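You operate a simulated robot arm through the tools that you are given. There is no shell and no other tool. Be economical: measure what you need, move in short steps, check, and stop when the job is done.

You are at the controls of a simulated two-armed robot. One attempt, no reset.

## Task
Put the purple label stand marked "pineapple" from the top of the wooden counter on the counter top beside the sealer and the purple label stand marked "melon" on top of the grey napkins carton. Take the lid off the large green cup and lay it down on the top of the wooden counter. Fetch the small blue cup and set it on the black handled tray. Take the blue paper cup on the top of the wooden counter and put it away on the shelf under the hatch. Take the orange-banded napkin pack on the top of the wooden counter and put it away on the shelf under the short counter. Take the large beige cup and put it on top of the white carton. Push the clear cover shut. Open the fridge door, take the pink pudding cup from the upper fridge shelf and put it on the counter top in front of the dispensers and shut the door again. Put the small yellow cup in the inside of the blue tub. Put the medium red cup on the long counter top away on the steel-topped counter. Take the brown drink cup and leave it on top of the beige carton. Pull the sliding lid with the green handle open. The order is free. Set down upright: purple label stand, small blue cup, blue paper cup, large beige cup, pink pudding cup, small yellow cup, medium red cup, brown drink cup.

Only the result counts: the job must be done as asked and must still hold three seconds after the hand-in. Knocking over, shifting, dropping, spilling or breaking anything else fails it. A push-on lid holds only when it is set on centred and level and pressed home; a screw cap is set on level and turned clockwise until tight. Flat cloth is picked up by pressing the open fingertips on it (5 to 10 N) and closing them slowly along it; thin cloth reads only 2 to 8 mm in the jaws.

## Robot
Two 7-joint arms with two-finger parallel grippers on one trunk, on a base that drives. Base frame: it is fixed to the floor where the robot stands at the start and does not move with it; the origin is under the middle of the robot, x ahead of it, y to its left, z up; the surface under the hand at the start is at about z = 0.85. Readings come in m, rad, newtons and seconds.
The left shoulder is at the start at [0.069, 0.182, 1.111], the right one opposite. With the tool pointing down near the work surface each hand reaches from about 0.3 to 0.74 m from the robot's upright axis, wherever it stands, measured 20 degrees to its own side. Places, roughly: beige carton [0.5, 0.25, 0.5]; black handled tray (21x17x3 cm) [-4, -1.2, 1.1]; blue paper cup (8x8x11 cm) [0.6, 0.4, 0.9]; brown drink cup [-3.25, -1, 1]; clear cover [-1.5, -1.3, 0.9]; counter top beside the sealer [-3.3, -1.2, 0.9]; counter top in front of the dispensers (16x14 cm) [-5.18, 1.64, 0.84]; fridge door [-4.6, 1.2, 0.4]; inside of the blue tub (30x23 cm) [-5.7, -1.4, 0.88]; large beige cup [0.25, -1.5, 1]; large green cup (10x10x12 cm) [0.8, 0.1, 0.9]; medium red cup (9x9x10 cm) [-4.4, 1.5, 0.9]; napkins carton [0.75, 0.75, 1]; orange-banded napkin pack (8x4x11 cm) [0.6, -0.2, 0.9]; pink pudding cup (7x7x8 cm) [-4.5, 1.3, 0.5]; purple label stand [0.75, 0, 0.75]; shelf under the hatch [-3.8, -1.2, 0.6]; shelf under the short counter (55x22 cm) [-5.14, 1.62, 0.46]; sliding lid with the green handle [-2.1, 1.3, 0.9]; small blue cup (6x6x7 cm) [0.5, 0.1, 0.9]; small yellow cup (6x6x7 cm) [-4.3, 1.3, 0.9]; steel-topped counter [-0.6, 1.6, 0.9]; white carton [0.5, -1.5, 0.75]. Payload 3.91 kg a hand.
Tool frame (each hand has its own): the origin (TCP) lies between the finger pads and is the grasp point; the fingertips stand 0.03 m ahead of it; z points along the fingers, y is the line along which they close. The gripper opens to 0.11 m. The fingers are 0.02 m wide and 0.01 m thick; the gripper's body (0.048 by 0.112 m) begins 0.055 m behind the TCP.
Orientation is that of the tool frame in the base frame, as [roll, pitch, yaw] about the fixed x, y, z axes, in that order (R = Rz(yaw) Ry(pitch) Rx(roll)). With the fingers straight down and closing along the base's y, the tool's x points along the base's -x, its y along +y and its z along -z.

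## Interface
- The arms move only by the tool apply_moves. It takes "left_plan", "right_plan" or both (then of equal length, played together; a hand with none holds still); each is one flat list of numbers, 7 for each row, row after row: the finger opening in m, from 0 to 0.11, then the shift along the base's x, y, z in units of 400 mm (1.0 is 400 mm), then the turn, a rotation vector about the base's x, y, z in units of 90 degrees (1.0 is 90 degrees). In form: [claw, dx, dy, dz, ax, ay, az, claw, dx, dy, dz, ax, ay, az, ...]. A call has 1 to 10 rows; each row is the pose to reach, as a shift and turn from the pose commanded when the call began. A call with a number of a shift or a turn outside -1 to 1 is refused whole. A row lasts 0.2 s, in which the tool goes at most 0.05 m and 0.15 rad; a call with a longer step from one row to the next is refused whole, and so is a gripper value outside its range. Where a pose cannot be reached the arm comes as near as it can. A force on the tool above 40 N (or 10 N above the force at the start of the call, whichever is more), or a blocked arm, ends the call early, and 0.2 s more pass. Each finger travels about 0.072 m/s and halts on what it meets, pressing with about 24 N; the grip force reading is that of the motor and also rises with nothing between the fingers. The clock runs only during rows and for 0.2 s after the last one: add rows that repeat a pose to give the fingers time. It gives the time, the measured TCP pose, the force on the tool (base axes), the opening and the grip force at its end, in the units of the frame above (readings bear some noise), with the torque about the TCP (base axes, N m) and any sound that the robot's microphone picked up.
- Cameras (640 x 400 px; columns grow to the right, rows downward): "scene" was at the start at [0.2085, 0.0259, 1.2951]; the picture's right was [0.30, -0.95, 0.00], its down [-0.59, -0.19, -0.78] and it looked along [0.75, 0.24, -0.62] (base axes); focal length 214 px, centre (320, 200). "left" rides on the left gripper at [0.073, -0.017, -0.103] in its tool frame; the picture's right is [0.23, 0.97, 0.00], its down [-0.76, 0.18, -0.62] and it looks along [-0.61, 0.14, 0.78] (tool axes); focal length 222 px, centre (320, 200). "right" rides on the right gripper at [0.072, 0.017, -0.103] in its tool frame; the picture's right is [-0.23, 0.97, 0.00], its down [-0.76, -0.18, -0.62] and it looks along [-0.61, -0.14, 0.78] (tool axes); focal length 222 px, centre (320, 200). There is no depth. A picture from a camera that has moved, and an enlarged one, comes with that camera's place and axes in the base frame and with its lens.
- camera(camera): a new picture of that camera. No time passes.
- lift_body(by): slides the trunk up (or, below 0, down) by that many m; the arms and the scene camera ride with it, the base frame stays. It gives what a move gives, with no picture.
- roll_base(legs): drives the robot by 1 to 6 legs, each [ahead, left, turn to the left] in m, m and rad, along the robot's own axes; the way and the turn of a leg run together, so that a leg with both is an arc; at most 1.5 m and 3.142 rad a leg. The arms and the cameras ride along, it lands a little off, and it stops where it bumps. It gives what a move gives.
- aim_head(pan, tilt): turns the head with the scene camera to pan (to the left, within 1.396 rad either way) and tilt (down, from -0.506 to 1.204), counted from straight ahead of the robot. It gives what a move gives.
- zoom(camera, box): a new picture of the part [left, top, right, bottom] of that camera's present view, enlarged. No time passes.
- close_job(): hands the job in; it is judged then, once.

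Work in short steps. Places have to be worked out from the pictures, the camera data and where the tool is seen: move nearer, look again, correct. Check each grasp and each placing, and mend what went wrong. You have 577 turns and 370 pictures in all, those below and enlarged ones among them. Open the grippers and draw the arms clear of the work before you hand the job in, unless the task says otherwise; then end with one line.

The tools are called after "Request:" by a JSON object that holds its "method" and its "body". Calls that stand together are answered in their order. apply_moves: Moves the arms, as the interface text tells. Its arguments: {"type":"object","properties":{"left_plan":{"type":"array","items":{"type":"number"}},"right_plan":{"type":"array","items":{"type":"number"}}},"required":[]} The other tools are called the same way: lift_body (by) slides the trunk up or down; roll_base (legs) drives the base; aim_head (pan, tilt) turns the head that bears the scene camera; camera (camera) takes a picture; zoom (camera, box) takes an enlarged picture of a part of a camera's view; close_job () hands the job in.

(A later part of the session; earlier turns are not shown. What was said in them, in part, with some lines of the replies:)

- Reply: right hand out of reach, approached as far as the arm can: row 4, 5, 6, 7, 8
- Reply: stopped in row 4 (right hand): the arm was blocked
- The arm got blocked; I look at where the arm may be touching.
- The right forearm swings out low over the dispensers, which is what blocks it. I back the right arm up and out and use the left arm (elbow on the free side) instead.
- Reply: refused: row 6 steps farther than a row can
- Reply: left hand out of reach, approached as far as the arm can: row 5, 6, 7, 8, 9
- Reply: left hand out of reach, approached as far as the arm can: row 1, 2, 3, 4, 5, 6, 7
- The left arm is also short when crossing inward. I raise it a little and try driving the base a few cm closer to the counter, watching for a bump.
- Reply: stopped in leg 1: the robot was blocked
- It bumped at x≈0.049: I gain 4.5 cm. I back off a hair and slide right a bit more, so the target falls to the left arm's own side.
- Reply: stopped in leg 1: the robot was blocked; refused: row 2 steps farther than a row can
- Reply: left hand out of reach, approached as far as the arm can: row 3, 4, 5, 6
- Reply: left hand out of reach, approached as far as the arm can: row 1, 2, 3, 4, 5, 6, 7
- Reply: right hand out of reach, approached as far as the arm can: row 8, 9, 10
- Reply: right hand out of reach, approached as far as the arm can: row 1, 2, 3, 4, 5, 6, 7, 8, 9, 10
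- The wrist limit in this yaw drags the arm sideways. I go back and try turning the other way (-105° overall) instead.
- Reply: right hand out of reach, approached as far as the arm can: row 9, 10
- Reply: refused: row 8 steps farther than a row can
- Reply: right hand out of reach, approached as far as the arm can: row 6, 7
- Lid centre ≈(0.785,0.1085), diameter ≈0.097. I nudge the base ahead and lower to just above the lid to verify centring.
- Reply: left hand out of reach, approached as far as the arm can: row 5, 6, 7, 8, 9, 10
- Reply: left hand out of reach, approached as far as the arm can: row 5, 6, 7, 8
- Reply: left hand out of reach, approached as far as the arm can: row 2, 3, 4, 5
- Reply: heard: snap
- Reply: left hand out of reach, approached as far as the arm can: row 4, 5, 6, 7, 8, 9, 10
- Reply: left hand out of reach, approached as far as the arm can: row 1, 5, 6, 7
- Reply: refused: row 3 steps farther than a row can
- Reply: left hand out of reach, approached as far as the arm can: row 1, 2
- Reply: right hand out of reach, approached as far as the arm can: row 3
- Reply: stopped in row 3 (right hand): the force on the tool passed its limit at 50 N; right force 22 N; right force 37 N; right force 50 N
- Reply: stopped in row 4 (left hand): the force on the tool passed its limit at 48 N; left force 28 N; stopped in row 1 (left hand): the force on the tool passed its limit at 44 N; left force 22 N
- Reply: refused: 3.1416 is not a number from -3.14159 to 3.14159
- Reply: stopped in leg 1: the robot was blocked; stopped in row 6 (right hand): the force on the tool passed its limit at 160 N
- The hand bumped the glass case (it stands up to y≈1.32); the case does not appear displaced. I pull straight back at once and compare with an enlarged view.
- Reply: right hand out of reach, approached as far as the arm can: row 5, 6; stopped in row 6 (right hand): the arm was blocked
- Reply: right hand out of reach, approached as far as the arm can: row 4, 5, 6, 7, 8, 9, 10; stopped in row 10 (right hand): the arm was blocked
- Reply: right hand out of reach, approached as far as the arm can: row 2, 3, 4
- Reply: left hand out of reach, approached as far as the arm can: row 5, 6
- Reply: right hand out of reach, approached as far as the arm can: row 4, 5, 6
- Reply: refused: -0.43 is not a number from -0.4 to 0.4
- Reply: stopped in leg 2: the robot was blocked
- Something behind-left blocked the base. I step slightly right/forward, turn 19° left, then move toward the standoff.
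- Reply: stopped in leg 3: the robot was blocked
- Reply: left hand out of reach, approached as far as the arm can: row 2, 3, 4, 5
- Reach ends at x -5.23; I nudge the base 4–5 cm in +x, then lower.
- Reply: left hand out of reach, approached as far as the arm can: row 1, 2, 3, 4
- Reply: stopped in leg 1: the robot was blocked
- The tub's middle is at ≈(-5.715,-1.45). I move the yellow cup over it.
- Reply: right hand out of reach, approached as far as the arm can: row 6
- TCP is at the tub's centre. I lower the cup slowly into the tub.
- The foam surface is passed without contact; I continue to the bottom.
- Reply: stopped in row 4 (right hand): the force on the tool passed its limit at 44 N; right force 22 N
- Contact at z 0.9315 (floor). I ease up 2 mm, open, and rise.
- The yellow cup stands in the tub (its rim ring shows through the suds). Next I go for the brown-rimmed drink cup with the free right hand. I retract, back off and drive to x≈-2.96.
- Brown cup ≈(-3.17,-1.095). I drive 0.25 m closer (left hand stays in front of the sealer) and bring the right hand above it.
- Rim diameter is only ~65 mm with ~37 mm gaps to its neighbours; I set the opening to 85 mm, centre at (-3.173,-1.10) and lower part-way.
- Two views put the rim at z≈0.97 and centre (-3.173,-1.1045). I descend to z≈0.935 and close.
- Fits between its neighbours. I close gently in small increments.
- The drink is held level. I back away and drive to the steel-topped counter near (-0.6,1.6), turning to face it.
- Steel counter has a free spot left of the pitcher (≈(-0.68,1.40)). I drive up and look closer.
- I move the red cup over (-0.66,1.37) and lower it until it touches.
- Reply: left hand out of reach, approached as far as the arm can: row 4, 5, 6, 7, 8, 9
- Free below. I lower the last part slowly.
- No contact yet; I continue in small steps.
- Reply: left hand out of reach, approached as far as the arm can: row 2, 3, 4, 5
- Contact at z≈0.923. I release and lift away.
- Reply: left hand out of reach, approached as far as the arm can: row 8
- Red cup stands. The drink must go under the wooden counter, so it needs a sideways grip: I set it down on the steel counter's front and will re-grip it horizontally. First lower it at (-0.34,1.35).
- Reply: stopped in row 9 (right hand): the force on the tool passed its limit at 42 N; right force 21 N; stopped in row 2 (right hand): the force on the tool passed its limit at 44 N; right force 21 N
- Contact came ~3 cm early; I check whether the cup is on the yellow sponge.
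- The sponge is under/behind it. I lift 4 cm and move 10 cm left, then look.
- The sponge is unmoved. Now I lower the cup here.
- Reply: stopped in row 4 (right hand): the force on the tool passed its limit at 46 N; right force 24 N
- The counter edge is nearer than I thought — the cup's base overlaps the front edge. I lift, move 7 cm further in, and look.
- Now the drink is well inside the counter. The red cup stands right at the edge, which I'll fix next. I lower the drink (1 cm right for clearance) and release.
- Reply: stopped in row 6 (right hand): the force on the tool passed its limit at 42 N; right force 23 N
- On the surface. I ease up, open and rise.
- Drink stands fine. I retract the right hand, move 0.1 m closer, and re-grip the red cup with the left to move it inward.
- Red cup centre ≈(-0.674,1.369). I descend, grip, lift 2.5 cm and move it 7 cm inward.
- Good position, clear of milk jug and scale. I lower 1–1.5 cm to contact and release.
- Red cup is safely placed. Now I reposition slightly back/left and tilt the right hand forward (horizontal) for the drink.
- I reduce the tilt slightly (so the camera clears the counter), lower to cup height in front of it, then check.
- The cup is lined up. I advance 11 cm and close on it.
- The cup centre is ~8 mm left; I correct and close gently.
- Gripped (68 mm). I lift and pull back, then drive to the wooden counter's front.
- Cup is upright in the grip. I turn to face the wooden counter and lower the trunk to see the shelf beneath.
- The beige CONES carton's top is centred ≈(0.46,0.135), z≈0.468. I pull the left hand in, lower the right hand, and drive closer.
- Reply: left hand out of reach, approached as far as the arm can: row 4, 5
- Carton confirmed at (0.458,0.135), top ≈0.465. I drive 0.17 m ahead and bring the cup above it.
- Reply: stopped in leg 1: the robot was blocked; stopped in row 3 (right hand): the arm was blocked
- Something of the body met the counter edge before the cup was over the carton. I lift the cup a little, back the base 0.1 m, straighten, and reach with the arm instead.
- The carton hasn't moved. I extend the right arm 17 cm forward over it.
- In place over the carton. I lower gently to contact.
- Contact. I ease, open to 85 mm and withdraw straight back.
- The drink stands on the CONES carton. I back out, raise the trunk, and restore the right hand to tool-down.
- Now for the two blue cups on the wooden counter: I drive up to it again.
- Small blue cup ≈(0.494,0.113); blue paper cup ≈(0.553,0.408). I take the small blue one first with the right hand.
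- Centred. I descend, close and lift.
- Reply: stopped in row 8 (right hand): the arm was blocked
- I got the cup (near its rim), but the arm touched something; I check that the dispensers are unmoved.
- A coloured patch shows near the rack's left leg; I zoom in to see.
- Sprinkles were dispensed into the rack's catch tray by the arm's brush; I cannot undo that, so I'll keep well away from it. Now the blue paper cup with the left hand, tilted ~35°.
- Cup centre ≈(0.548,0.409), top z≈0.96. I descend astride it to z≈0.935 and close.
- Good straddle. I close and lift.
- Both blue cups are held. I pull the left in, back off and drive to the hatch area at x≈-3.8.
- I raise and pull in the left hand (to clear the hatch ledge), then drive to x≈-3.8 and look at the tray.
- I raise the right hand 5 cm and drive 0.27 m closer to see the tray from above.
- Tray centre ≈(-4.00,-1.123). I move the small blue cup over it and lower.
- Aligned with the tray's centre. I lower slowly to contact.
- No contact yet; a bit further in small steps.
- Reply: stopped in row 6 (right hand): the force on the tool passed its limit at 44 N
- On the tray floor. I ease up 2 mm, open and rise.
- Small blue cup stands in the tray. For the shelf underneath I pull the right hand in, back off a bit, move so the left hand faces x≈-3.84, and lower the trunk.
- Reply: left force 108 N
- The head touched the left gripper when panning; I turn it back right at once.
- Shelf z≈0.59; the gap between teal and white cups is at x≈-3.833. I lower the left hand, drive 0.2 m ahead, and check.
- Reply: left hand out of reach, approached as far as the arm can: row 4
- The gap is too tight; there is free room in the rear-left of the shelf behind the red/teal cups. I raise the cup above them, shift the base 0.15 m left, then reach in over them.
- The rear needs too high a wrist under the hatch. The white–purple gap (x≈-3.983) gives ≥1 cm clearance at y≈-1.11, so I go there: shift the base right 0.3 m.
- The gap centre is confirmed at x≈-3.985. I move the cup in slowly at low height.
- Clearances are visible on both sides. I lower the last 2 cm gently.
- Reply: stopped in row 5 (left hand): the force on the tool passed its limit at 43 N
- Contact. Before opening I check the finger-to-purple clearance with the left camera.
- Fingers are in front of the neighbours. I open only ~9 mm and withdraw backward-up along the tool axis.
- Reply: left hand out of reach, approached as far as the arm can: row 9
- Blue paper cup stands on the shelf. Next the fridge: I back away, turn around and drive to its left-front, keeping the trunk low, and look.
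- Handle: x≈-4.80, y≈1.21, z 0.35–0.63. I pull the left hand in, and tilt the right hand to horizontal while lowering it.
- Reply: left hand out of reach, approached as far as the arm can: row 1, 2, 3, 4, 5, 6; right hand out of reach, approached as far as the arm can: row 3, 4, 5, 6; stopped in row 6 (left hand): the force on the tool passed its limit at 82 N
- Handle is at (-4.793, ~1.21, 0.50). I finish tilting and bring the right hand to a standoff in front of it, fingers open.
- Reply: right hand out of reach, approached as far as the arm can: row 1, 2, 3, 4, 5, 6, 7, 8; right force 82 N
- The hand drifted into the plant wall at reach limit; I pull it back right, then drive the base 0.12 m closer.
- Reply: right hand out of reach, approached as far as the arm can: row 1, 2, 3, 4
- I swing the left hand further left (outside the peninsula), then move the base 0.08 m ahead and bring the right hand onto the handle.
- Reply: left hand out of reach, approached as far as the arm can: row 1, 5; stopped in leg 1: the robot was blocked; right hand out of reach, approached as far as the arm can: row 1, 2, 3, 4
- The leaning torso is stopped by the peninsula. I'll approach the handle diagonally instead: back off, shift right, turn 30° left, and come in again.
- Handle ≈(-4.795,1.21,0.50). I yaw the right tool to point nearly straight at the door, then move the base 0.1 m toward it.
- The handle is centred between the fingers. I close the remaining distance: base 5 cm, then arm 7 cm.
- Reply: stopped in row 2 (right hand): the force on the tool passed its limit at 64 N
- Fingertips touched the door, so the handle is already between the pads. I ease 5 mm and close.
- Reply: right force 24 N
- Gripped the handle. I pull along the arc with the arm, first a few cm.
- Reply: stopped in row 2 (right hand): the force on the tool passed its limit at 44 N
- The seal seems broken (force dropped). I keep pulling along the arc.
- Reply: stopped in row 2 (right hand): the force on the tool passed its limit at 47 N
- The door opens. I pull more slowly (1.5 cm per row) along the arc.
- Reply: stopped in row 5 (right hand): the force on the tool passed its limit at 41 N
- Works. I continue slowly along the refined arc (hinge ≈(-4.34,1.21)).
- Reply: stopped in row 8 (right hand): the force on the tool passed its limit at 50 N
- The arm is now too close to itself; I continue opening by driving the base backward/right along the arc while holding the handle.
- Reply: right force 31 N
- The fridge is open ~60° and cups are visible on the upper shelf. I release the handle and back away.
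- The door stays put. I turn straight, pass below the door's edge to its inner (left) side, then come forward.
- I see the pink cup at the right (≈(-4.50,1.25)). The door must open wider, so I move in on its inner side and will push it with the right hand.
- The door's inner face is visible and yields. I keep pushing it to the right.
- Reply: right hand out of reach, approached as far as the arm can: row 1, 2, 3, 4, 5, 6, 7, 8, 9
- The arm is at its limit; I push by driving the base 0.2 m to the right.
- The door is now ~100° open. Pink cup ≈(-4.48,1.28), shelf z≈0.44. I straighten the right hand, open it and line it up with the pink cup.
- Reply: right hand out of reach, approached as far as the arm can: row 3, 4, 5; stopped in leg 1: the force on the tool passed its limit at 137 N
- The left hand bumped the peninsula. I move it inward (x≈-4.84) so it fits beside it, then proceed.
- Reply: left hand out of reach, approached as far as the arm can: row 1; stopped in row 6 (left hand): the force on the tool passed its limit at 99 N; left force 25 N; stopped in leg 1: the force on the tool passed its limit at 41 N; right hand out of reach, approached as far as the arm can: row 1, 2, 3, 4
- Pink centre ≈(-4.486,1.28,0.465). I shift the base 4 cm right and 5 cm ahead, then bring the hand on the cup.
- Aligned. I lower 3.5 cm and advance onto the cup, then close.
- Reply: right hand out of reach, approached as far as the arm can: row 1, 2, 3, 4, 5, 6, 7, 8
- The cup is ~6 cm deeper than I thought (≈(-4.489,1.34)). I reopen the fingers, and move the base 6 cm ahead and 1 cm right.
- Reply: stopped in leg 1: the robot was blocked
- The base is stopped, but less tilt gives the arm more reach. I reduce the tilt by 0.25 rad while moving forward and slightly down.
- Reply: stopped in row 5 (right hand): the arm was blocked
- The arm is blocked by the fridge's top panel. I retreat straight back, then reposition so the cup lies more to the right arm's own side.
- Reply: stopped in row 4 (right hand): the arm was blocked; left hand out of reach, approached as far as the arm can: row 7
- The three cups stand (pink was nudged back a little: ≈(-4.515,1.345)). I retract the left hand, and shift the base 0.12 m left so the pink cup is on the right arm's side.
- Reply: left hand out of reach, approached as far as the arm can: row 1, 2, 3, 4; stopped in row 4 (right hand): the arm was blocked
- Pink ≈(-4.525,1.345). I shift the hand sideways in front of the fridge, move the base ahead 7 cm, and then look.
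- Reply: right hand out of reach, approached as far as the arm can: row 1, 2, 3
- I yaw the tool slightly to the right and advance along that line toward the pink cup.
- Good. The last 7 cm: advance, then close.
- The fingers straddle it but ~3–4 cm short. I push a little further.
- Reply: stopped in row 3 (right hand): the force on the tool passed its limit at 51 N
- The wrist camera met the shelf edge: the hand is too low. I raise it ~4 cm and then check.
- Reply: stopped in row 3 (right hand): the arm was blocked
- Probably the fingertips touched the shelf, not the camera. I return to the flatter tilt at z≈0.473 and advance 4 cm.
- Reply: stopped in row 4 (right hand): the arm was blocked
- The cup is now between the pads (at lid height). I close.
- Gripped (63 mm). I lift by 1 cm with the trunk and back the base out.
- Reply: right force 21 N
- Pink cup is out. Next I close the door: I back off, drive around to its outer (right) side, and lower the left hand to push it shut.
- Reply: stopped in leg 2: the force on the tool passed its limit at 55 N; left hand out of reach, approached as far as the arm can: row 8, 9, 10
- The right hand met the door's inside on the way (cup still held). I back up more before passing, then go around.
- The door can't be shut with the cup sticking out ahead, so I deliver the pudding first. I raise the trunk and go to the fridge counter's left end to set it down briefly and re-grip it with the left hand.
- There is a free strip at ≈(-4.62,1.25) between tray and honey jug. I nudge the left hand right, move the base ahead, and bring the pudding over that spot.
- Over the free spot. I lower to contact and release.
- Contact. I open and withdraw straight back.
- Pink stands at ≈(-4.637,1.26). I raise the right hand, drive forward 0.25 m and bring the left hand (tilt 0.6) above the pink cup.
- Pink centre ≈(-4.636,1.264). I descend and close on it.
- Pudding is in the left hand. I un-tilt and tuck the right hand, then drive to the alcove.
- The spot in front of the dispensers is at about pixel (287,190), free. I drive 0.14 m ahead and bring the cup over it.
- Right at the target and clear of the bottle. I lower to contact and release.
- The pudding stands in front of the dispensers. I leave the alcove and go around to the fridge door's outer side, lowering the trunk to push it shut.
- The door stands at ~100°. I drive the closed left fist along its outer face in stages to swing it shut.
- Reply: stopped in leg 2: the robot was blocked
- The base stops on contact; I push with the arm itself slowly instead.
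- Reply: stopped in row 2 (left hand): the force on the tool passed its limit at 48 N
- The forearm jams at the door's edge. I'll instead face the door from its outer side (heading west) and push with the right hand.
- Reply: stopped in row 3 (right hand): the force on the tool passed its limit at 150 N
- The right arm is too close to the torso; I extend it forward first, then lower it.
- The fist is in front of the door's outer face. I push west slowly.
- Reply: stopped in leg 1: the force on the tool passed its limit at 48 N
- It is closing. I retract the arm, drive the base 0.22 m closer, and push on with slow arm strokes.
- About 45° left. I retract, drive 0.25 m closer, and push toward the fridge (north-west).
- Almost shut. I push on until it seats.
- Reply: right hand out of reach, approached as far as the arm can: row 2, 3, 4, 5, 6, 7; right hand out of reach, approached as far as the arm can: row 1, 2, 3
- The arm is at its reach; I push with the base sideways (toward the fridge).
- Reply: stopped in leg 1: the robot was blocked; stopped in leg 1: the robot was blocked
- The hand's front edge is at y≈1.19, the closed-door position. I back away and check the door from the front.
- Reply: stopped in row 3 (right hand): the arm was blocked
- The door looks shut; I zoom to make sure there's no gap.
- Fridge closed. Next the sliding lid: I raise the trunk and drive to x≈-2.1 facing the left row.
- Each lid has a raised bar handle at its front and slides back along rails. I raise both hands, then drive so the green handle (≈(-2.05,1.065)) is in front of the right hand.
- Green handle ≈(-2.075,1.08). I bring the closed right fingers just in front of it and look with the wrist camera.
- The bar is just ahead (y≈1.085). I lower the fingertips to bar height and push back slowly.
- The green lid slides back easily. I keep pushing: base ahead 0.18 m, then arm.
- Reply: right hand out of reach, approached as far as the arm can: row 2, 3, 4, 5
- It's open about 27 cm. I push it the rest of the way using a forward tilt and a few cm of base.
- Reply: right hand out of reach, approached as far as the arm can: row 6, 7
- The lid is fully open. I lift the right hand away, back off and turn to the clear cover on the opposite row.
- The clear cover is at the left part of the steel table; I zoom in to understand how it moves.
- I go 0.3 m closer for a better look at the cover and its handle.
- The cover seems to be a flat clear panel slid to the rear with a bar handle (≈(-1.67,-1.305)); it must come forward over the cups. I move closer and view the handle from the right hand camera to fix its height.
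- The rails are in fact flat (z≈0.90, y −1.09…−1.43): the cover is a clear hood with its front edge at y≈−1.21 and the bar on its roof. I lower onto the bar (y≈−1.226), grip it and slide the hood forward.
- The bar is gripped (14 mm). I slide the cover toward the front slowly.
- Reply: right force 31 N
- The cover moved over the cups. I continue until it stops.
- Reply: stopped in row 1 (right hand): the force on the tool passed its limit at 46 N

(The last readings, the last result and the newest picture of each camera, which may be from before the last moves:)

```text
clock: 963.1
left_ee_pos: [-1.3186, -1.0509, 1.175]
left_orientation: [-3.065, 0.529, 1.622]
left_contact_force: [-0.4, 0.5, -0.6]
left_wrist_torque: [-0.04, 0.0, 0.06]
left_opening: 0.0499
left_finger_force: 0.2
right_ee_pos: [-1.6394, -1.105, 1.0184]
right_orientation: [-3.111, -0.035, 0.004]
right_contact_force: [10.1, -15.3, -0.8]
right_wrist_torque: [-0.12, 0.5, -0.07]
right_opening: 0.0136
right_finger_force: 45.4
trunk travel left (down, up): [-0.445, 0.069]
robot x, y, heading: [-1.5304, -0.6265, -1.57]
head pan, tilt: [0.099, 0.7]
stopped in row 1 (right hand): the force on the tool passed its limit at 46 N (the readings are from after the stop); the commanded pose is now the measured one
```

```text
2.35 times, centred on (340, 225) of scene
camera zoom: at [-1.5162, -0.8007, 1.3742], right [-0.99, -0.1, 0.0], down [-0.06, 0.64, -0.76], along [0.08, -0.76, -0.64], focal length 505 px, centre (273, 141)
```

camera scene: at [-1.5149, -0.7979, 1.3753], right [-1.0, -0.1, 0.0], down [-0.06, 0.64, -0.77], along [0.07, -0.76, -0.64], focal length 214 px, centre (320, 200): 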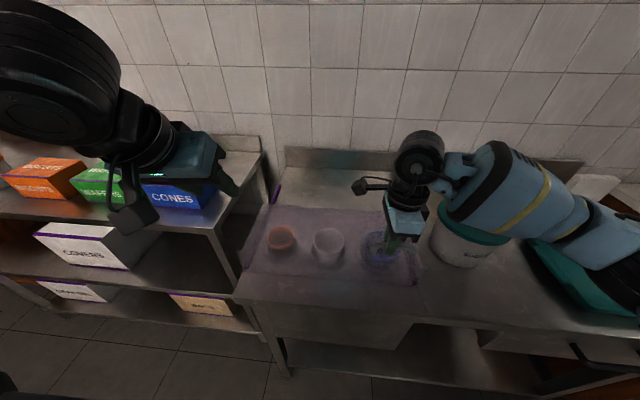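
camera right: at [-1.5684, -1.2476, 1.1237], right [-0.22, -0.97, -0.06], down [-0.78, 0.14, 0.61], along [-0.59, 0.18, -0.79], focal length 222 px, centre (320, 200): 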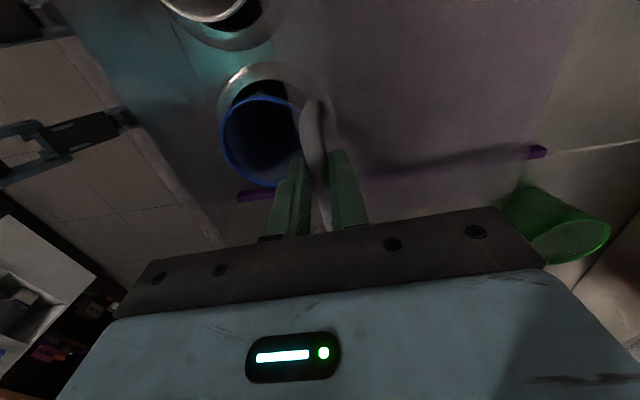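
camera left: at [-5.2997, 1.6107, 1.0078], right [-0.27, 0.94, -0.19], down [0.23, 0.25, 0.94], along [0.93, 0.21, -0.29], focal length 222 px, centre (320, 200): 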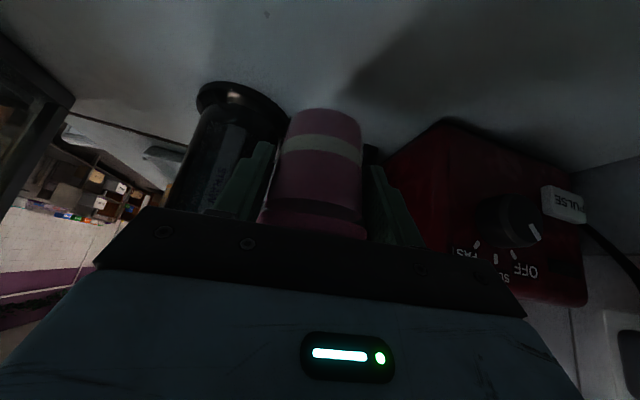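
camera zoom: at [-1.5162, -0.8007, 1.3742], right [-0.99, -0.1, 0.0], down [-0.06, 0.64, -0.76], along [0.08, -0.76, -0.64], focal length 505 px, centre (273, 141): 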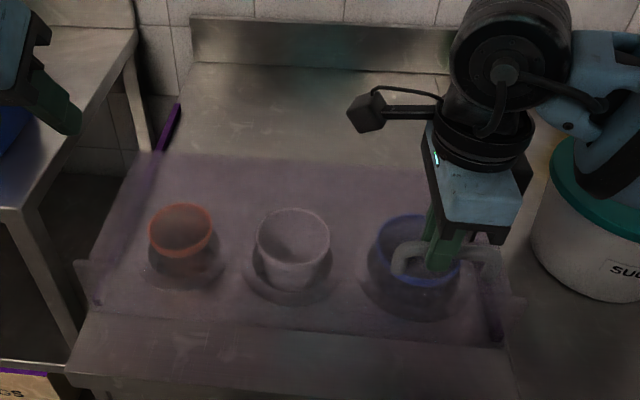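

The cover is at its stop, over the cups. I release and raise the hand, then back off and look toward the beige cup near (0.25,-1.5).

Request:
{"method": "apply_moves", "body": {"right_plan": [0.02, 0, 0, 0, 0, 0, 0, 0.04, 0, 0, 0, 0, 0, 0, 0.06, 0, 0, 0, 0, 0, 0, 0.06, 0, 0, 0, 0, 0, 0, 0.06, 0, 0, 0.1, 0, 0, 0, 0.06, 0, 0, 0.2, 0, 0, 0, 0.06, 0, 0.05, 0.3, 0, 0, 0.08, 0.06, 0, 0.1, 0.35, 0, 0, 0.17, 0.06, 0, 0.15, 0.38, 0, 0, 0.26]}}

Request:
{"method": "apply_moves", "body": {"right_plan": [0.06, 0, 0, 0, 0, 0, 0.09, 0.06, 0, 0, 0, 0, 0, 0.18, 0.06, 0, 0, 0, 0, 0, 0.27, 0.06, 0, 0, 0, 0, 0, 0.36, 0.06, 0, 0, 0, 0, 0, 0.45, 0.06, 0, 0, 0, 0, 0, 0.54, 0.06, 0, 0, 0, 0, 0, 0.63, 0.06, 0, 0, 0, 0, 0, 0.72, 0.06, 0, 0, 0, 0, 0, 0.74]}}

Request:
{"method": "roll_base", "body": {"legs": [[-0.35, 0, 0], [0, 1.4, 0]]}}

Request:
{"method": "aim_head", "body": {"pan": 0.3, "tilt": 0.5}}

Request:
{"method": "camera", "body": {"camera": "scene"}}

```text
clock: 965.1
left_ee_pos: [-1.3215, -1.0487, 1.1776]
left_orientation: [-3.065, 0.53, 1.617]
left_contact_force: [0.1, 0.5, -0.9]
left_wrist_torque: [0.0, -0.02, 0.0]
left_opening: 0.05
left_finger_force: 0.1
right_ee_pos: [-1.6409, -1.0382, 1.1709]
right_orientation: [-3.106, -0.031, 0.415]
right_contact_force: [0.6, -0.3, 0.2]
right_wrist_torque: [-0.01, 0.0, -0.03]
right_opening: 0.06
right_finger_force: 0.1
trunk travel left (down, up): [-0.445, 0.069]
robot x, y, heading: [-1.5299, -0.6252, -1.572]
head pan, tilt: [0.099, 0.7]
```

```text
clock: 967.1
left_ee_pos: [-1.3206, -1.0495, 1.1762]
left_orientation: [-3.065, 0.528, 1.618]
left_contact_force: [-0.6, -0.3, 0.4]
left_wrist_torque: [0.02, 0.02, 0.01]
left_opening: 0.0502
left_finger_force: 0.2
right_ee_pos: [-1.6403, -1.0428, 1.1709]
right_orientation: [-3.108, -0.031, 1.579]
right_contact_force: [0.2, 0.1, 0.2]
right_wrist_torque: [-0.03, 0.03, 0.01]
right_opening: 0.06
right_finger_force: 0.1
trunk travel left (down, up): [-0.445, 0.069]
robot x, y, heading: [-1.526, -0.6255, -1.571]
head pan, tilt: [0.099, 0.7]
```

```text
clock: 981.1
left_ee_pos: [0.0377, -0.7156, 1.1756]
left_orientation: [-3.064, 0.526, 1.607]
left_contact_force: [-0.6, -0.3, -0.2]
left_wrist_torque: [0.0, -0.01, 0.02]
left_opening: 0.0502
left_finger_force: 0.0
right_ee_pos: [-0.2825, -0.7047, 1.1715]
right_orientation: [-3.106, -0.029, 1.565]
right_contact_force: [-0.1, -0.4, 0.2]
right_wrist_torque: [0.0, 0.0, -0.02]
right_opening: 0.06
right_finger_force: 0.2
trunk travel left (down, up): [-0.445, 0.069]
robot x, y, heading: [-0.1648, -0.2875, -1.586]
head pan, tilt: [0.099, 0.7]
```

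```text
clock: 981.9
left_ee_pos: [0.0379, -0.7161, 1.1748]
left_orientation: [-3.065, 0.529, 1.605]
left_contact_force: [-1.0, -0.6, -0.4]
left_wrist_torque: [-0.03, 0.01, 0.01]
left_opening: 0.0498
left_finger_force: 0.1
right_ee_pos: [-0.2833, -0.7059, 1.1705]
right_orientation: [-3.107, -0.029, 1.564]
right_contact_force: [0.2, -0.2, 0.0]
right_wrist_torque: [0.02, -0.02, 0.01]
right_opening: 0.0597
right_finger_force: 0.0
trunk travel left (down, up): [-0.445, 0.069]
robot x, y, heading: [-0.1667, -0.2941, -1.582]
head pan, tilt: [0.3, 0.499]
```

```text
30 pictures are left
camera scene: at [-0.1378, -0.4667, 1.3925], right [-0.96, -0.28, 0.0], down [-0.14, 0.46, -0.88], along [0.25, -0.84, -0.48], focal length 214 px, centre (320, 200)
```

scene: 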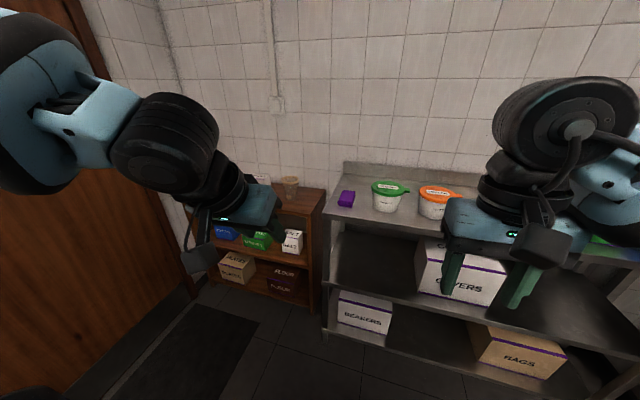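

The beige cup stands on the wooden unit's top, with the white carton beside it at x≈0.5. I drive forward past the counter's end and then left, and look.

Request:
{"method": "roll_base", "body": {"legs": [[0.4, 0, 0.011], [0, 0.6, 0]]}}

Request:
{"method": "aim_head", "body": {"pan": 0, "tilt": 0.6}}

Request:
{"method": "camera", "body": {"camera": "scene"}}

```text
clock: 989.7
left_ee_pos: [0.643, -1.1124, 1.1752]
left_orientation: [-3.064, 0.529, 1.637]
left_contact_force: [0.4, 0.2, -0.3]
left_wrist_torque: [-0.03, -0.03, -0.01]
left_opening: 0.0505
left_finger_force: 0.2
right_ee_pos: [0.321, -1.1114, 1.1704]
right_orientation: [-3.106, -0.029, 1.596]
right_contact_force: [0.2, 0.6, 0.0]
right_wrist_torque: [-0.02, -0.05, 0.0]
right_opening: 0.0598
right_finger_force: 0.1
trunk travel left (down, up): [-0.445, 0.069]
robot x, y, heading: [0.425, -0.6928, -1.551]
head pan, tilt: [0.3, 0.499]
```

```text
clock: 990.5
left_ee_pos: [0.6412, -1.1125, 1.1767]
left_orientation: [-3.065, 0.529, 1.637]
left_contact_force: [0.3, -0.1, -0.2]
left_wrist_torque: [0.02, -0.02, 0.01]
left_opening: 0.0501
left_finger_force: 0.1
right_ee_pos: [0.3211, -1.1126, 1.1713]
right_orientation: [-3.107, -0.03, 1.596]
right_contact_force: [-0.5, 0.0, 0.7]
right_wrist_torque: [0.01, -0.01, -0.01]
right_opening: 0.0602
right_finger_force: 0.0
trunk travel left (down, up): [-0.445, 0.069]
robot x, y, heading: [0.426, -0.6958, -1.551]
head pan, tilt: [0.0, 0.6]
```

```text
29 pictures are left
camera scene: at [0.4323, -0.871, 1.3835], right [-1.0, -0.02, 0.0], down [-0.01, 0.56, -0.83], along [0.02, -0.83, -0.56], focal length 214 px, centre (320, 200)
```

scene: 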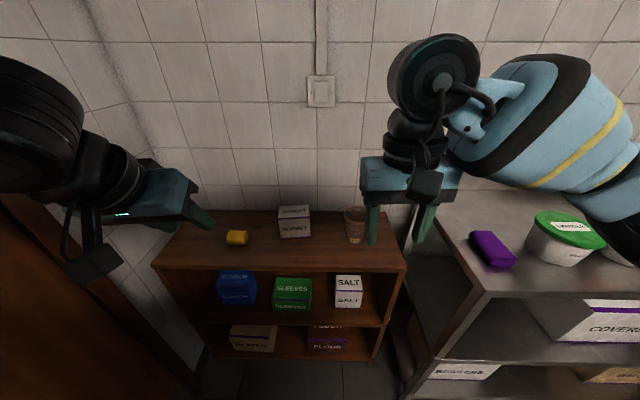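

Beige cup ≈(0.32,-1.42); white carton (on the same top) ≈(0.54,-1.45). I drive 0.2 m closer and view the cup from the right hand camera.

Request:
{"method": "roll_base", "body": {"legs": [[0.2, 0, -0.02]]}}

Request:
{"method": "apply_moves", "body": {"right_plan": [0.08, 0, -0.03, 0, 0, 0, 0, 0.11, 0, -0.06, 0, 0, 0, 0]}}

Request:
{"method": "camera", "body": {"camera": "right"}}

Request:
{"method": "zoom", "body": {"camera": "scene", "box": [220, 120, 420, 260]}}

```text
clock: 992.1
left_ee_pos: [0.6361, -1.3182, 1.1776]
left_orientation: [-3.065, 0.53, 1.619]
left_contact_force: [0.1, -0.1, 0.1]
left_wrist_torque: [0.01, 0.01, -0.02]
left_opening: 0.0501
left_finger_force: 0.1
right_ee_pos: [0.3164, -1.3118, 1.1725]
right_orientation: [-3.106, -0.029, 1.578]
right_contact_force: [0.3, 0.0, 0.0]
right_wrist_torque: [-0.02, -0.02, 0.0]
right_opening: 0.0599
right_finger_force: 0.1
trunk travel left (down, up): [-0.445, 0.069]
robot x, y, heading: [0.4281, -0.8929, -1.568]
head pan, tilt: [0.0, 0.6]
```

```text
clock: 992.7
left_ee_pos: [0.6363, -1.3194, 1.1771]
left_orientation: [-3.065, 0.529, 1.619]
left_contact_force: [0.1, 0.0, -0.4]
left_wrist_torque: [-0.03, 0.0, -0.03]
left_opening: 0.0501
left_finger_force: 0.0
right_ee_pos: [0.3174, -1.3368, 1.1719]
right_orientation: [-3.106, -0.031, 1.577]
right_contact_force: [-0.2, -0.8, 0.0]
right_wrist_torque: [0.01, -0.01, -0.03]
right_opening: 0.11
right_finger_force: 0.0
trunk travel left (down, up): [-0.445, 0.069]
robot x, y, heading: [0.428, -0.8961, -1.567]
head pan, tilt: [0.0, 0.6]
```

```text
28 pictures are left
camera right: at [0.3372, -1.2689, 1.2774], right [0.97, -0.22, -0.04], down [-0.15, -0.78, 0.61], along [-0.16, -0.58, -0.79], focal length 222 px, centre (320, 200)
```

right: 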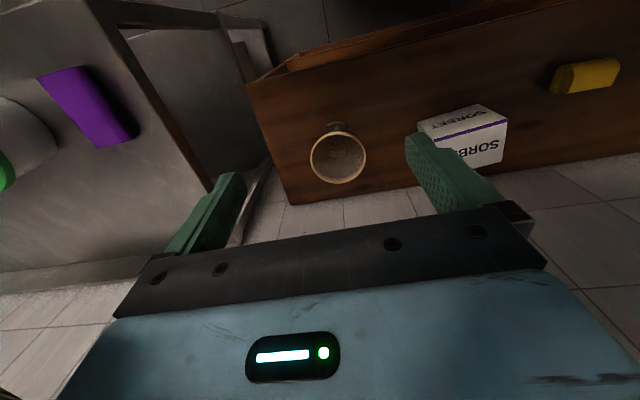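

```text
2.86 times, centred on (320, 190) of scene
camera zoom: at [0.4312, -1.074, 1.3833], right [-1.0, 0.0, 0.0], down [0.0, 0.57, -0.82], along [0.0, -0.82, -0.57], focal length 613 px, centre (320, 229)
```

zoom: 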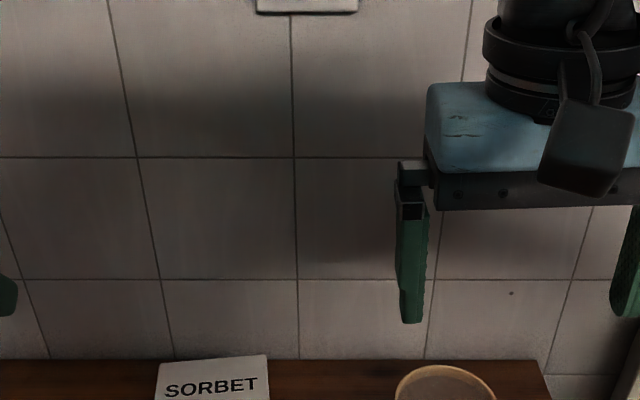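

Rim ≈(0.325,-1.407), z≈1.0; the SORBET carton's top is ≈(0.54,-1.485), z≈0.908. I descend on the cup and grip it.

Request:
{"method": "apply_moves", "body": {"right_plan": [0.11, 0.01, -0.09, 0, 0, 0, 0, 0.11, 0.02, -0.175, -0.03, 0, 0, 0, 0.11, 0.02, -0.175, -0.14, 0, 0, 0, 0.11, 0.02, -0.175, -0.25, 0, 0, 0, 0.11, 0.02, -0.175, -0.36, 0, 0, 0, 0.11, 0.02, -0.175, -0.46, 0, 0, 0, 0.11, 0.02, -0.175, -0.52, 0, 0, 0, 0.11, 0.02, -0.175, -0.52, 0, 0, 0]}}

Request:
{"method": "camera", "body": {"camera": "right"}}

```text
clock: 994.5
left_ee_pos: [0.6357, -1.3189, 1.1778]
left_orientation: [-3.064, 0.53, 1.62]
left_contact_force: [-0.6, -0.7, -0.2]
left_wrist_torque: [0.0, 0.0, 0.04]
left_opening: 0.0502
left_finger_force: 0.0
right_ee_pos: [0.326, -1.4067, 0.9629]
right_orientation: [-3.107, -0.028, 1.578]
right_contact_force: [0.8, -0.6, -1.0]
right_wrist_torque: [-0.01, 0.02, -0.01]
right_opening: 0.1103
right_finger_force: 0.1
trunk travel left (down, up): [-0.445, 0.069]
robot x, y, heading: [0.4287, -0.8959, -1.568]
head pan, tilt: [0.0, 0.6]
```

```text
26 pictures are left
camera right: at [0.3469, -1.3374, 1.0692], right [0.97, -0.22, -0.04], down [-0.15, -0.78, 0.61], along [-0.16, -0.58, -0.79], focal length 222 px, centre (320, 200)
```

right: 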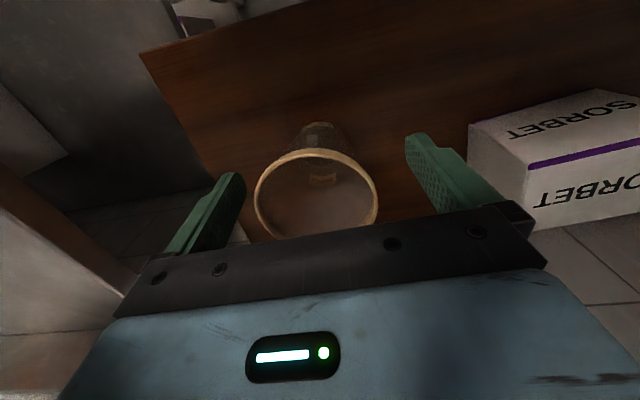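

Centred; the rim is about at pad height. I go 3 cm lower and close, then lift.

Request:
{"method": "apply_moves", "body": {"right_plan": [0.11, 0, 0, -0.04, 0, 0, 0, 0.11, 0, 0, -0.075, 0, 0, 0, 0.095, 0, 0, -0.075, 0, 0, 0, 0.08, 0, 0, -0.075, 0, 0, 0, 0.065, 0, 0, -0.075, 0, 0, 0, 0.05, 0, 0, -0.075, 0, 0, 0, 0.045, 0, 0, -0.075, 0, 0, 0, 0.045, 0, 0, -0.075, 0, 0, 0]}}

Request:
{"method": "apply_moves", "body": {"right_plan": [0.045, 0, 0, 0.06, 0, 0, 0, 0.045, 0, 0, 0.16, 0, 0, 0, 0.045, 0, 0, 0.27, 0, 0, 0, 0.045, 0, 0, 0.38, 0, 0, 0]}}

Request:
{"method": "camera", "body": {"camera": "right"}}

```text
clock: 996.3
left_ee_pos: [0.6367, -1.3188, 1.1765]
left_orientation: [-3.065, 0.532, 1.62]
left_contact_force: [-0.6, 0.0, -0.3]
left_wrist_torque: [-0.04, 0.0, 0.0]
left_opening: 0.0501
left_finger_force: 0.1
right_ee_pos: [0.3264, -1.4075, 0.9332]
right_orientation: [-3.107, -0.03, 1.577]
right_contact_force: [0.3, 0.1, 0.9]
right_wrist_torque: [-0.02, -0.01, -0.01]
right_opening: 0.045
right_finger_force: 0.0
trunk travel left (down, up): [-0.445, 0.069]
robot x, y, heading: [0.4295, -0.8958, -1.571]
head pan, tilt: [0.0, 0.6]
```

```text
clock: 997.3
left_ee_pos: [0.6356, -1.3181, 1.1771]
left_orientation: [-3.063, 0.53, 1.621]
left_contact_force: [-0.3, -0.5, -0.3]
left_wrist_torque: [0.02, 0.01, 0.03]
left_opening: 0.0501
left_finger_force: 0.1
right_ee_pos: [0.3223, -1.4063, 1.0857]
right_orientation: [-3.108, -0.029, 1.577]
right_contact_force: [0.7, 0.6, -0.1]
right_wrist_torque: [-0.02, 0.0, 0.01]
right_opening: 0.0448
right_finger_force: 0.2
trunk travel left (down, up): [-0.445, 0.069]
robot x, y, heading: [0.4264, -0.8978, -1.568]
head pan, tilt: [0.0, 0.6]
```

```text
25 pictures are left
camera right: at [0.3434, -1.3372, 1.1906], right [0.97, -0.22, -0.04], down [-0.15, -0.78, 0.61], along [-0.17, -0.58, -0.79], focal length 222 px, centre (320, 200)
```

right: 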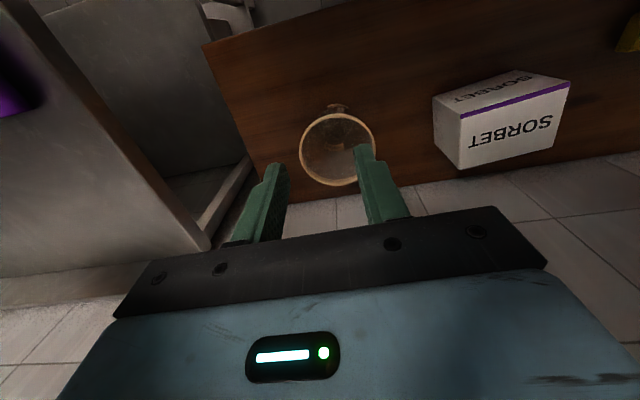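

The fingers closed just in front of the cup: it is ~3 cm further back (≈(0.326,-1.435), rim z≈0.95). I open, shift back and descend again.

Request:
{"method": "apply_moves", "body": {"right_plan": [0.07, 0.01, -0.035, 0, 0, 0, 0, 0.1, 0.01, -0.07, 0, 0, 0, 0, 0.11, 0.01, -0.072, 0, 0, 0, 0, 0.11, 0.01, -0.072, -0.1, 0, 0, 0, 0.11, 0.01, -0.072, -0.2, 0, 0, 0, 0.11, 0.01, -0.072, -0.3, 0, 0, 0, 0.11, 0.01, -0.072, -0.39, 0, 0, 0, 0.11, 0.01, -0.072, -0.39, 0, 0, 0]}}

Request:
{"method": "camera", "body": {"camera": "right"}}

```text
clock: 999.1
left_ee_pos: [0.636, -1.3198, 1.1767]
left_orientation: [-3.064, 0.531, 1.618]
left_contact_force: [-0.2, 0.1, -0.1]
left_wrist_torque: [-0.02, 0.0, 0.01]
left_opening: 0.0502
left_finger_force: 0.1
right_ee_pos: [0.3254, -1.4367, 0.929]
right_orientation: [-3.106, -0.03, 1.578]
right_contact_force: [0.6, 0.1, -0.8]
right_wrist_torque: [0.02, -0.03, 0.0]
right_opening: 0.1102
right_finger_force: 0.1
trunk travel left (down, up): [-0.445, 0.069]
robot x, y, heading: [0.4288, -0.8962, -1.57]
head pan, tilt: [0.0, 0.6]
```

```text
24 pictures are left
camera right: at [0.3461, -1.367, 1.0345], right [0.97, -0.22, -0.04], down [-0.15, -0.78, 0.61], along [-0.16, -0.58, -0.79], focal length 222 px, centre (320, 200)
```

right: 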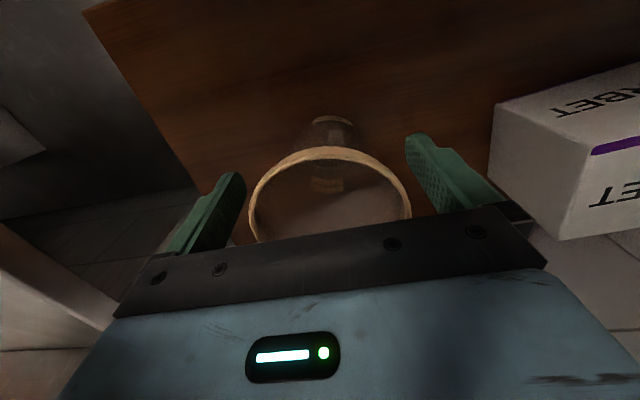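

Now the cup sits between the pads. I close and lift.

Request:
{"method": "apply_moves", "body": {"right_plan": [0.095, 0, 0, -0.01, 0, 0, 0, 0.08, 0, 0, -0.01, 0, 0, 0, 0.065, 0, 0, -0.01, 0, 0, 0, 0.05, 0, 0, -0.01, 0, 0, 0, 0.05, 0, 0, -0.01, 0, 0, 0]}}

Request:
{"method": "apply_moves", "body": {"right_plan": [0.05, 0, 0, 0.06, 0, 0, 0, 0.05, 0, 0, 0.16, 0, 0, 0, 0.05, 0, 0.02, 0.27, 0, 0, 0, 0.05, 0, 0.04, 0.38, 0, 0, 0]}}

Request:
{"method": "camera", "body": {"camera": "right"}}

```text
clock: 1000.3
left_ee_pos: [0.6355, -1.3191, 1.1765]
left_orientation: [-3.064, 0.531, 1.62]
left_contact_force: [-0.2, 0.1, 0.0]
left_wrist_torque: [0.0, -0.01, -0.02]
left_opening: 0.0501
left_finger_force: 0.0
right_ee_pos: [0.3261, -1.4361, 0.9248]
right_orientation: [-3.106, -0.03, 1.578]
right_contact_force: [0.1, -1.3, 1.1]
right_wrist_torque: [-0.06, 0.05, -0.01]
right_opening: 0.0877
right_finger_force: 23.7
trunk travel left (down, up): [-0.445, 0.069]
robot x, y, heading: [0.4275, -0.8989, -1.568]
head pan, tilt: [0.0, 0.6]
```

```text
clock: 1001.3
left_ee_pos: [0.6362, -1.3174, 1.1773]
left_orientation: [-3.065, 0.53, 1.618]
left_contact_force: [-1.7, -0.1, -0.9]
left_wrist_torque: [-0.01, -0.03, -0.01]
left_opening: 0.0502
left_finger_force: 0.0
right_ee_pos: [0.3321, -1.4179, 1.0813]
right_orientation: [-3.106, -0.029, 1.577]
right_contact_force: [-0.3, -0.4, -0.9]
right_wrist_torque: [-0.01, 0.01, 0.02]
right_opening: 0.0874
right_finger_force: 24.1
trunk travel left (down, up): [-0.445, 0.069]
robot x, y, heading: [0.4272, -0.8973, -1.567]
head pan, tilt: [0.0, 0.6]
```

```text
23 pictures are left
camera right: at [0.3529, -1.3487, 1.1864], right [0.97, -0.22, -0.04], down [-0.15, -0.78, 0.61], along [-0.17, -0.58, -0.79], focal length 222 px, centre (320, 200)
```

right: 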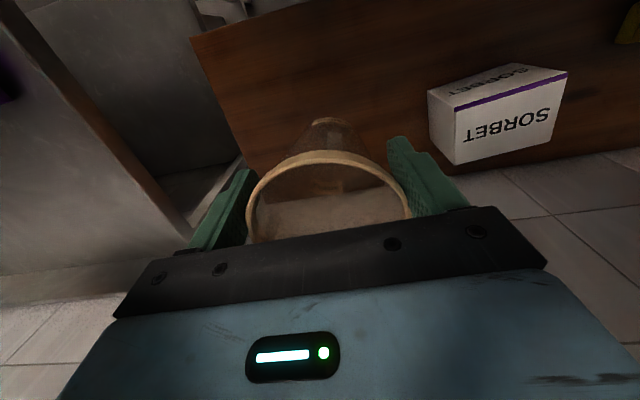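

Cup held (87 mm). Carton top centre ≈(0.535,-1.482), z≈0.917. I shift the base slightly left and carry the cup over the carton.

Request:
{"method": "roll_base", "body": {"legs": [[0, 0.08, 0]]}}

Request:
{"method": "apply_moves", "body": {"right_plan": [0.05, 0.06, 0, 0.03, 0, 0, 0, 0.05, 0.15, -0.03, 0.05, 0, 0, 0, 0.05, 0.24, -0.08, 0.05, 0, 0, 0, 0.05, 0.308, -0.13, 0.05, 0, 0, 0, 0.05, 0.308, -0.16, 0.05, 0, 0, 0]}}

Request:
{"method": "camera", "body": {"camera": "right"}}

```text
clock: 1002.6
left_ee_pos: [0.7172, -1.3188, 1.1768]
left_orientation: [-3.065, 0.532, 1.62]
left_contact_force: [0.2, -1.0, -0.3]
left_wrist_torque: [0.0, 0.01, -0.02]
left_opening: 0.0502
left_finger_force: 0.1
right_ee_pos: [0.413, -1.4192, 1.0806]
right_orientation: [-3.106, -0.029, 1.578]
right_contact_force: [0.2, -0.1, -0.7]
right_wrist_torque: [0.04, 0.01, 0.0]
right_opening: 0.0873
right_finger_force: 24.7
trunk travel left (down, up): [-0.445, 0.069]
robot x, y, heading: [0.5084, -0.8997, -1.569]
head pan, tilt: [0.0, 0.6]
```

```text
clock: 1003.9
left_ee_pos: [0.7163, -1.3185, 1.1762]
left_orientation: [-3.065, 0.531, 1.62]
left_contact_force: [-0.6, -0.4, 0.4]
left_wrist_torque: [0.02, 0.01, 0.02]
left_opening: 0.05
left_finger_force: 0.0
right_ee_pos: [0.5381, -1.4843, 1.0996]
right_orientation: [-3.107, -0.03, 1.577]
right_contact_force: [-0.1, 0.1, -0.2]
right_wrist_torque: [0.02, -0.02, 0.0]
right_opening: 0.0875
right_finger_force: 24.5
trunk travel left (down, up): [-0.445, 0.069]
robot x, y, heading: [0.5087, -0.8946, -1.572]
head pan, tilt: [0.0, 0.6]
```

```text
22 pictures are left
camera right: at [0.5567, -1.4161, 1.2062], right [0.97, -0.22, -0.04], down [-0.15, -0.78, 0.61], along [-0.16, -0.58, -0.79], focal length 222 px, centre (320, 200)
```

right: 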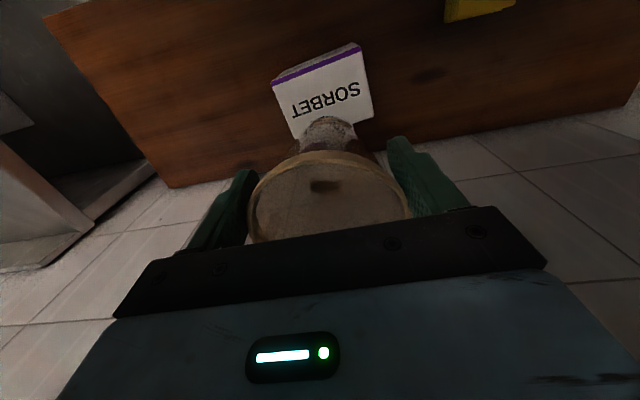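

Aligned over the carton. I lower slowly to contact.

Request:
{"method": "apply_moves", "body": {"right_plan": [0.05, 0, 0.015, -0.1, 0, 0, 0, 0.05, 0, 0.015, -0.19, 0, 0, 0, 0.05, 0, 0.015, -0.23, 0, 0, 0, 0.05, 0, 0.015, -0.255, 0, 0, 0, 0.05, 0, 0.015, -0.28, 0, 0, 0, 0.05, 0, 0.015, -0.3, 0, 0, 0, 0.05, 0, 0.015, -0.32, 0, 0, 0, 0.05, 0, 0.015, -0.34, 0, 0, 0]}}

Request:
{"method": "camera", "body": {"camera": "right"}}

```text
clock: 1004.8
left_ee_pos: [0.7155, -1.3157, 1.1775]
left_orientation: [-3.065, 0.531, 1.621]
left_contact_force: [-0.7, 0.3, 0.3]
left_wrist_torque: [0.05, 0.0, 0.0]
left_opening: 0.0502
left_finger_force: 0.0
right_ee_pos: [0.5419, -1.4765, 1.0161]
right_orientation: [-3.122, -0.014, 1.582]
right_contact_force: [-2.4, 5.6, 21.8]
right_wrist_torque: [0.31, -0.35, 0.11]
right_opening: 0.0877
right_finger_force: 24.0
trunk travel left (down, up): [-0.445, 0.069]
robot x, y, heading: [0.5038, -0.8964, -1.569]
head pan, tilt: [0.0, 0.6]
stopped in row 4 (right hand): the force on the tool passed its limit at 47 N (the readings are from after the stop); the commanded pose is now the measured one
```

```text
21 pictures are left
camera right: at [0.5593, -1.4065, 1.1202], right [0.98, -0.22, -0.02], down [-0.16, -0.77, 0.62], along [-0.15, -0.6, -0.79], focal length 222 px, centre (320, 200)
```

right: 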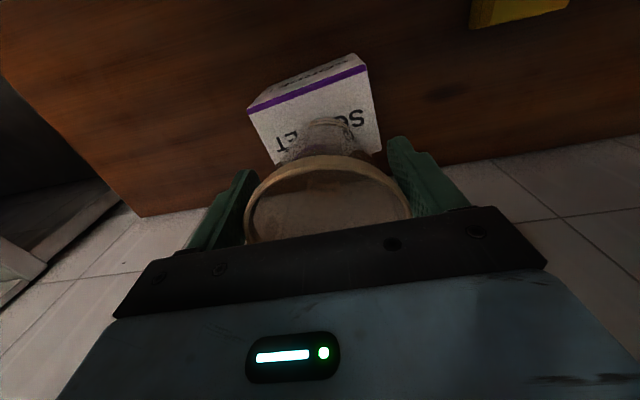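

Contact, and the base is centred on the carton top. I ease up, open and rise.

Request:
{"method": "apply_moves", "body": {"right_plan": [0.06, 0, 0, 0.008, 0, 0, 0, 0.08, 0, 0, 0.01, 0, 0, 0, 0.095, 0, 0, 0.01, 0, 0, 0, 0.11, 0, 0, 0.01, 0, 0, 0, 0.11, 0, 0, 0.01, 0, 0, 0, 0.11, 0, 0, 0.08, 0, 0, 0, 0.11, 0, 0, 0.18, 0, 0, 0, 0.11, 0, 0, 0.29, 0, 0, 0, 0.11, 0, 0.05, 0.38, 0, 0, 0]}}

Request:
{"method": "camera", "body": {"camera": "right"}}

```text
clock: 1006.8
left_ee_pos: [0.716, -1.3181, 1.1771]
left_orientation: [-3.065, 0.531, 1.619]
left_contact_force: [-0.6, 0.2, 0.5]
left_wrist_torque: [-0.02, 0.01, -0.02]
left_opening: 0.0503
left_finger_force: 0.1
right_ee_pos: [0.5404, -1.4604, 1.1649]
right_orientation: [-3.117, -0.017, 1.578]
right_contact_force: [0.0, 0.0, -0.1]
right_wrist_torque: [-0.02, 0.02, 0.03]
right_opening: 0.1101
right_finger_force: 0.1
trunk travel left (down, up): [-0.445, 0.069]
robot x, y, heading: [0.5082, -0.8985, -1.568]
head pan, tilt: [0.0, 0.6]
```

```text
20 pictures are left
camera right: at [0.5593, -1.3895, 1.2701], right [0.98, -0.22, -0.03], down [-0.16, -0.77, 0.61], along [-0.16, -0.59, -0.79], focal length 222 px, centre (320, 200)
```

right: 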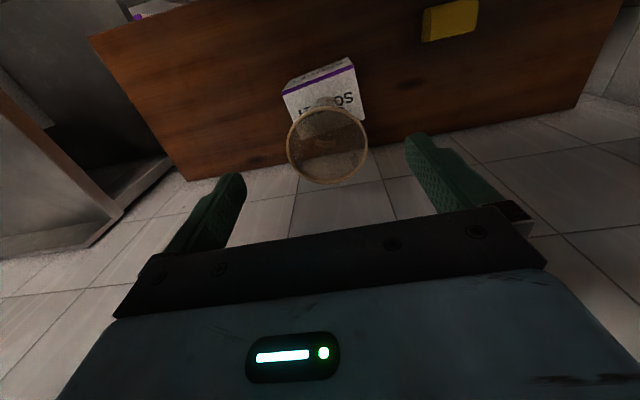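

The cup stands on the white carton. I back away, draw the arms in, and take one check picture.

Request:
{"method": "apply_moves", "body": {"right_plan": [0.11, -0.05, 0.08, 0.02, 0, 0, 0, 0.1, -0.1, 0.18, 0.03, 0, 0, 0, 0.1, -0.15, 0.27, 0.03, 0, 0, 0]}}

Request:
{"method": "roll_base", "body": {"legs": [[-0.15, -0.1, 0]]}}

Request:
{"method": "camera", "body": {"camera": "scene"}}

```text
clock: 1007.6
left_ee_pos: [0.7152, -1.318, 1.1775]
left_orientation: [-3.066, 0.53, 1.619]
left_contact_force: [0.5, -0.3, -1.1]
left_wrist_torque: [-0.03, -0.01, 0.01]
left_opening: 0.0503
left_finger_force: 0.0
right_ee_pos: [0.4798, -1.3486, 1.1786]
right_orientation: [-3.119, -0.02, 1.576]
right_contact_force: [-0.4, 1.2, 0.6]
right_wrist_torque: [0.0, 0.01, -0.01]
right_opening: 0.1
right_finger_force: 0.1
trunk travel left (down, up): [-0.445, 0.069]
robot x, y, heading: [0.5142, -0.8973, -1.566]
head pan, tilt: [0.0, 0.6]
```

```text
clock: 1009.1
left_ee_pos: [0.6195, -1.1692, 1.1758]
left_orientation: [-3.065, 0.529, 1.625]
left_contact_force: [0.4, 0.6, 1.1]
left_wrist_torque: [0.03, -0.01, -0.02]
left_opening: 0.0503
left_finger_force: 0.0
right_ee_pos: [0.383, -1.2021, 1.1781]
right_orientation: [-3.115, -0.02, 1.583]
right_contact_force: [0.7, -0.6, -1.2]
right_wrist_torque: [0.0, -0.01, -0.01]
right_opening: 0.1
right_finger_force: 0.2
trunk travel left (down, up): [-0.445, 0.069]
robot x, y, heading: [0.4096, -0.7488, -1.562]
head pan, tilt: [0.0, 0.6]
```

```text
19 pictures are left
camera scene: at [0.412, -0.9247, 1.3834], right [-1.0, -0.01, 0.0], down [0.0, 0.57, -0.82], along [0.01, -0.82, -0.57], focal length 214 px, centre (320, 200)
```

scene: 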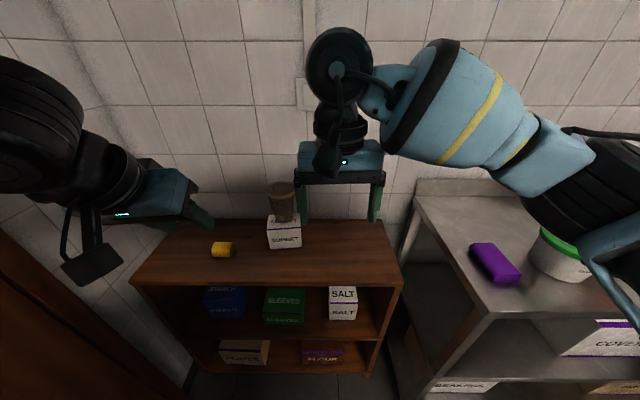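

All set here. I drive back for one last look over the wooden counter, then hand in.

Request:
{"method": "roll_base", "body": {"legs": [[0, -0.95, 0], [-0.75, 0, 0], [0, 0, 1.56]]}}

Request:
{"method": "aim_head", "body": {"pan": 0.2, "tilt": 0.55}}

Request:
{"method": "zoom", "body": {"camera": "scene", "box": [160, 80, 560, 330]}}

```text
clock: 1025.5
left_ee_pos: [-0.1589, 0.2236, 1.1761]
left_orientation: [-3.063, 0.528, -3.026]
left_contact_force: [0.2, 0.4, -0.3]
left_wrist_torque: [0.0, -0.05, -0.02]
left_opening: 0.0502
left_finger_force: 0.1
right_ee_pos: [-0.1111, -0.0092, 1.1777]
right_orientation: [-3.117, -0.019, -3.066]
right_contact_force: [-0.1, 0.3, 0.7]
right_wrist_torque: [0.0, 0.01, 0.01]
right_opening: 0.1
right_finger_force: 0.1
trunk travel left (down, up): [-0.445, 0.069]
robot x, y, heading: [-0.5647, -0.0119, 0.069]
head pan, tilt: [0.0, 0.6]
```

```text
clock: 1026.2
left_ee_pos: [-0.1587, 0.2255, 1.1768]
left_orientation: [-3.065, 0.528, -3.025]
left_contact_force: [-0.3, 0.7, 0.0]
left_wrist_torque: [-0.04, 0.02, -0.01]
left_opening: 0.0501
left_finger_force: 0.1
right_ee_pos: [-0.1103, -0.009, 1.1783]
right_orientation: [-3.118, -0.019, -3.066]
right_contact_force: [0.6, 1.2, -0.4]
right_wrist_torque: [-0.03, -0.01, 0.02]
right_opening: 0.0999
right_finger_force: 0.0
trunk travel left (down, up): [-0.445, 0.069]
robot x, y, heading: [-0.5632, -0.0136, 0.069]
head pan, tilt: [0.201, 0.55]
```

```text
1.60 times, centred on (360, 205) of scene
camera zoom: at [-0.3878, 0.0179, 1.3879], right [0.27, -0.96, 0.0], down [-0.5, -0.14, -0.85], along [0.82, 0.23, -0.52], focal length 343 px, centre (256, 192)
```

zoom: 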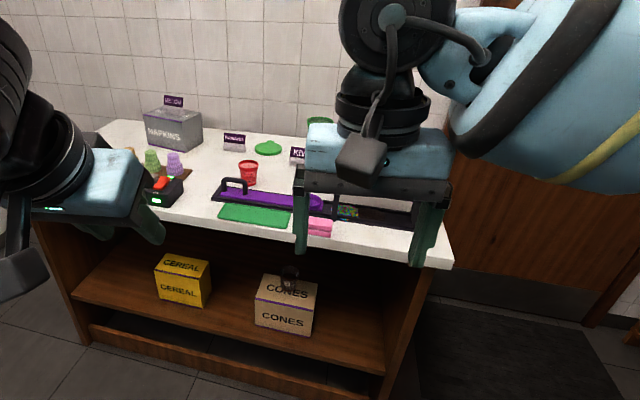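

Melon, lid, and drink are all in place, and the arms are clear with the grippers open. I hand the job in.

Request:
{"method": "apply_moves", "body": {"left_plan": [0.08, 0, 0, 0, 0, 0, 0, 0.11, 0, 0, 0, 0, 0, 0, 0.11, 0, 0, 0, 0, 0, 0], "right_plan": [0.1, 0, 0, 0, 0, 0, 0, 0.11, 0, 0, 0, 0, 0, 0, 0.11, 0, 0, 0, 0, 0, 0]}}

Request:
{"method": "close_job", "body": {}}

```text
clock: 1027.0
left_ee_pos: [-0.1574, 0.2233, 1.177]
left_orientation: [-3.065, 0.528, -3.024]
left_contact_force: [-0.3, 0.3, 0.8]
left_wrist_torque: [0.0, -0.03, 0.01]
left_opening: 0.11
left_finger_force: 0.0
right_ee_pos: [-0.1108, -0.0083, 1.1773]
right_orientation: [-3.117, -0.019, -3.066]
right_contact_force: [-0.2, 0.0, 0.0]
right_wrist_torque: [-0.03, 0.01, -0.02]
right_opening: 0.1099
right_finger_force: 0.1
trunk travel left (down, up): [-0.445, 0.069]
robot x, y, heading: [-0.5673, -0.0129, 0.07]
head pan, tilt: [0.201, 0.55]
```

```text
The job is handed in.
```

I handed the job in with every listed item done, but two side effects may fail it: the arm dispensed some sprinkles and drops into the topping rack's tray, and it shifted the yellow pudding cup inside the fridge by about 7 cm.
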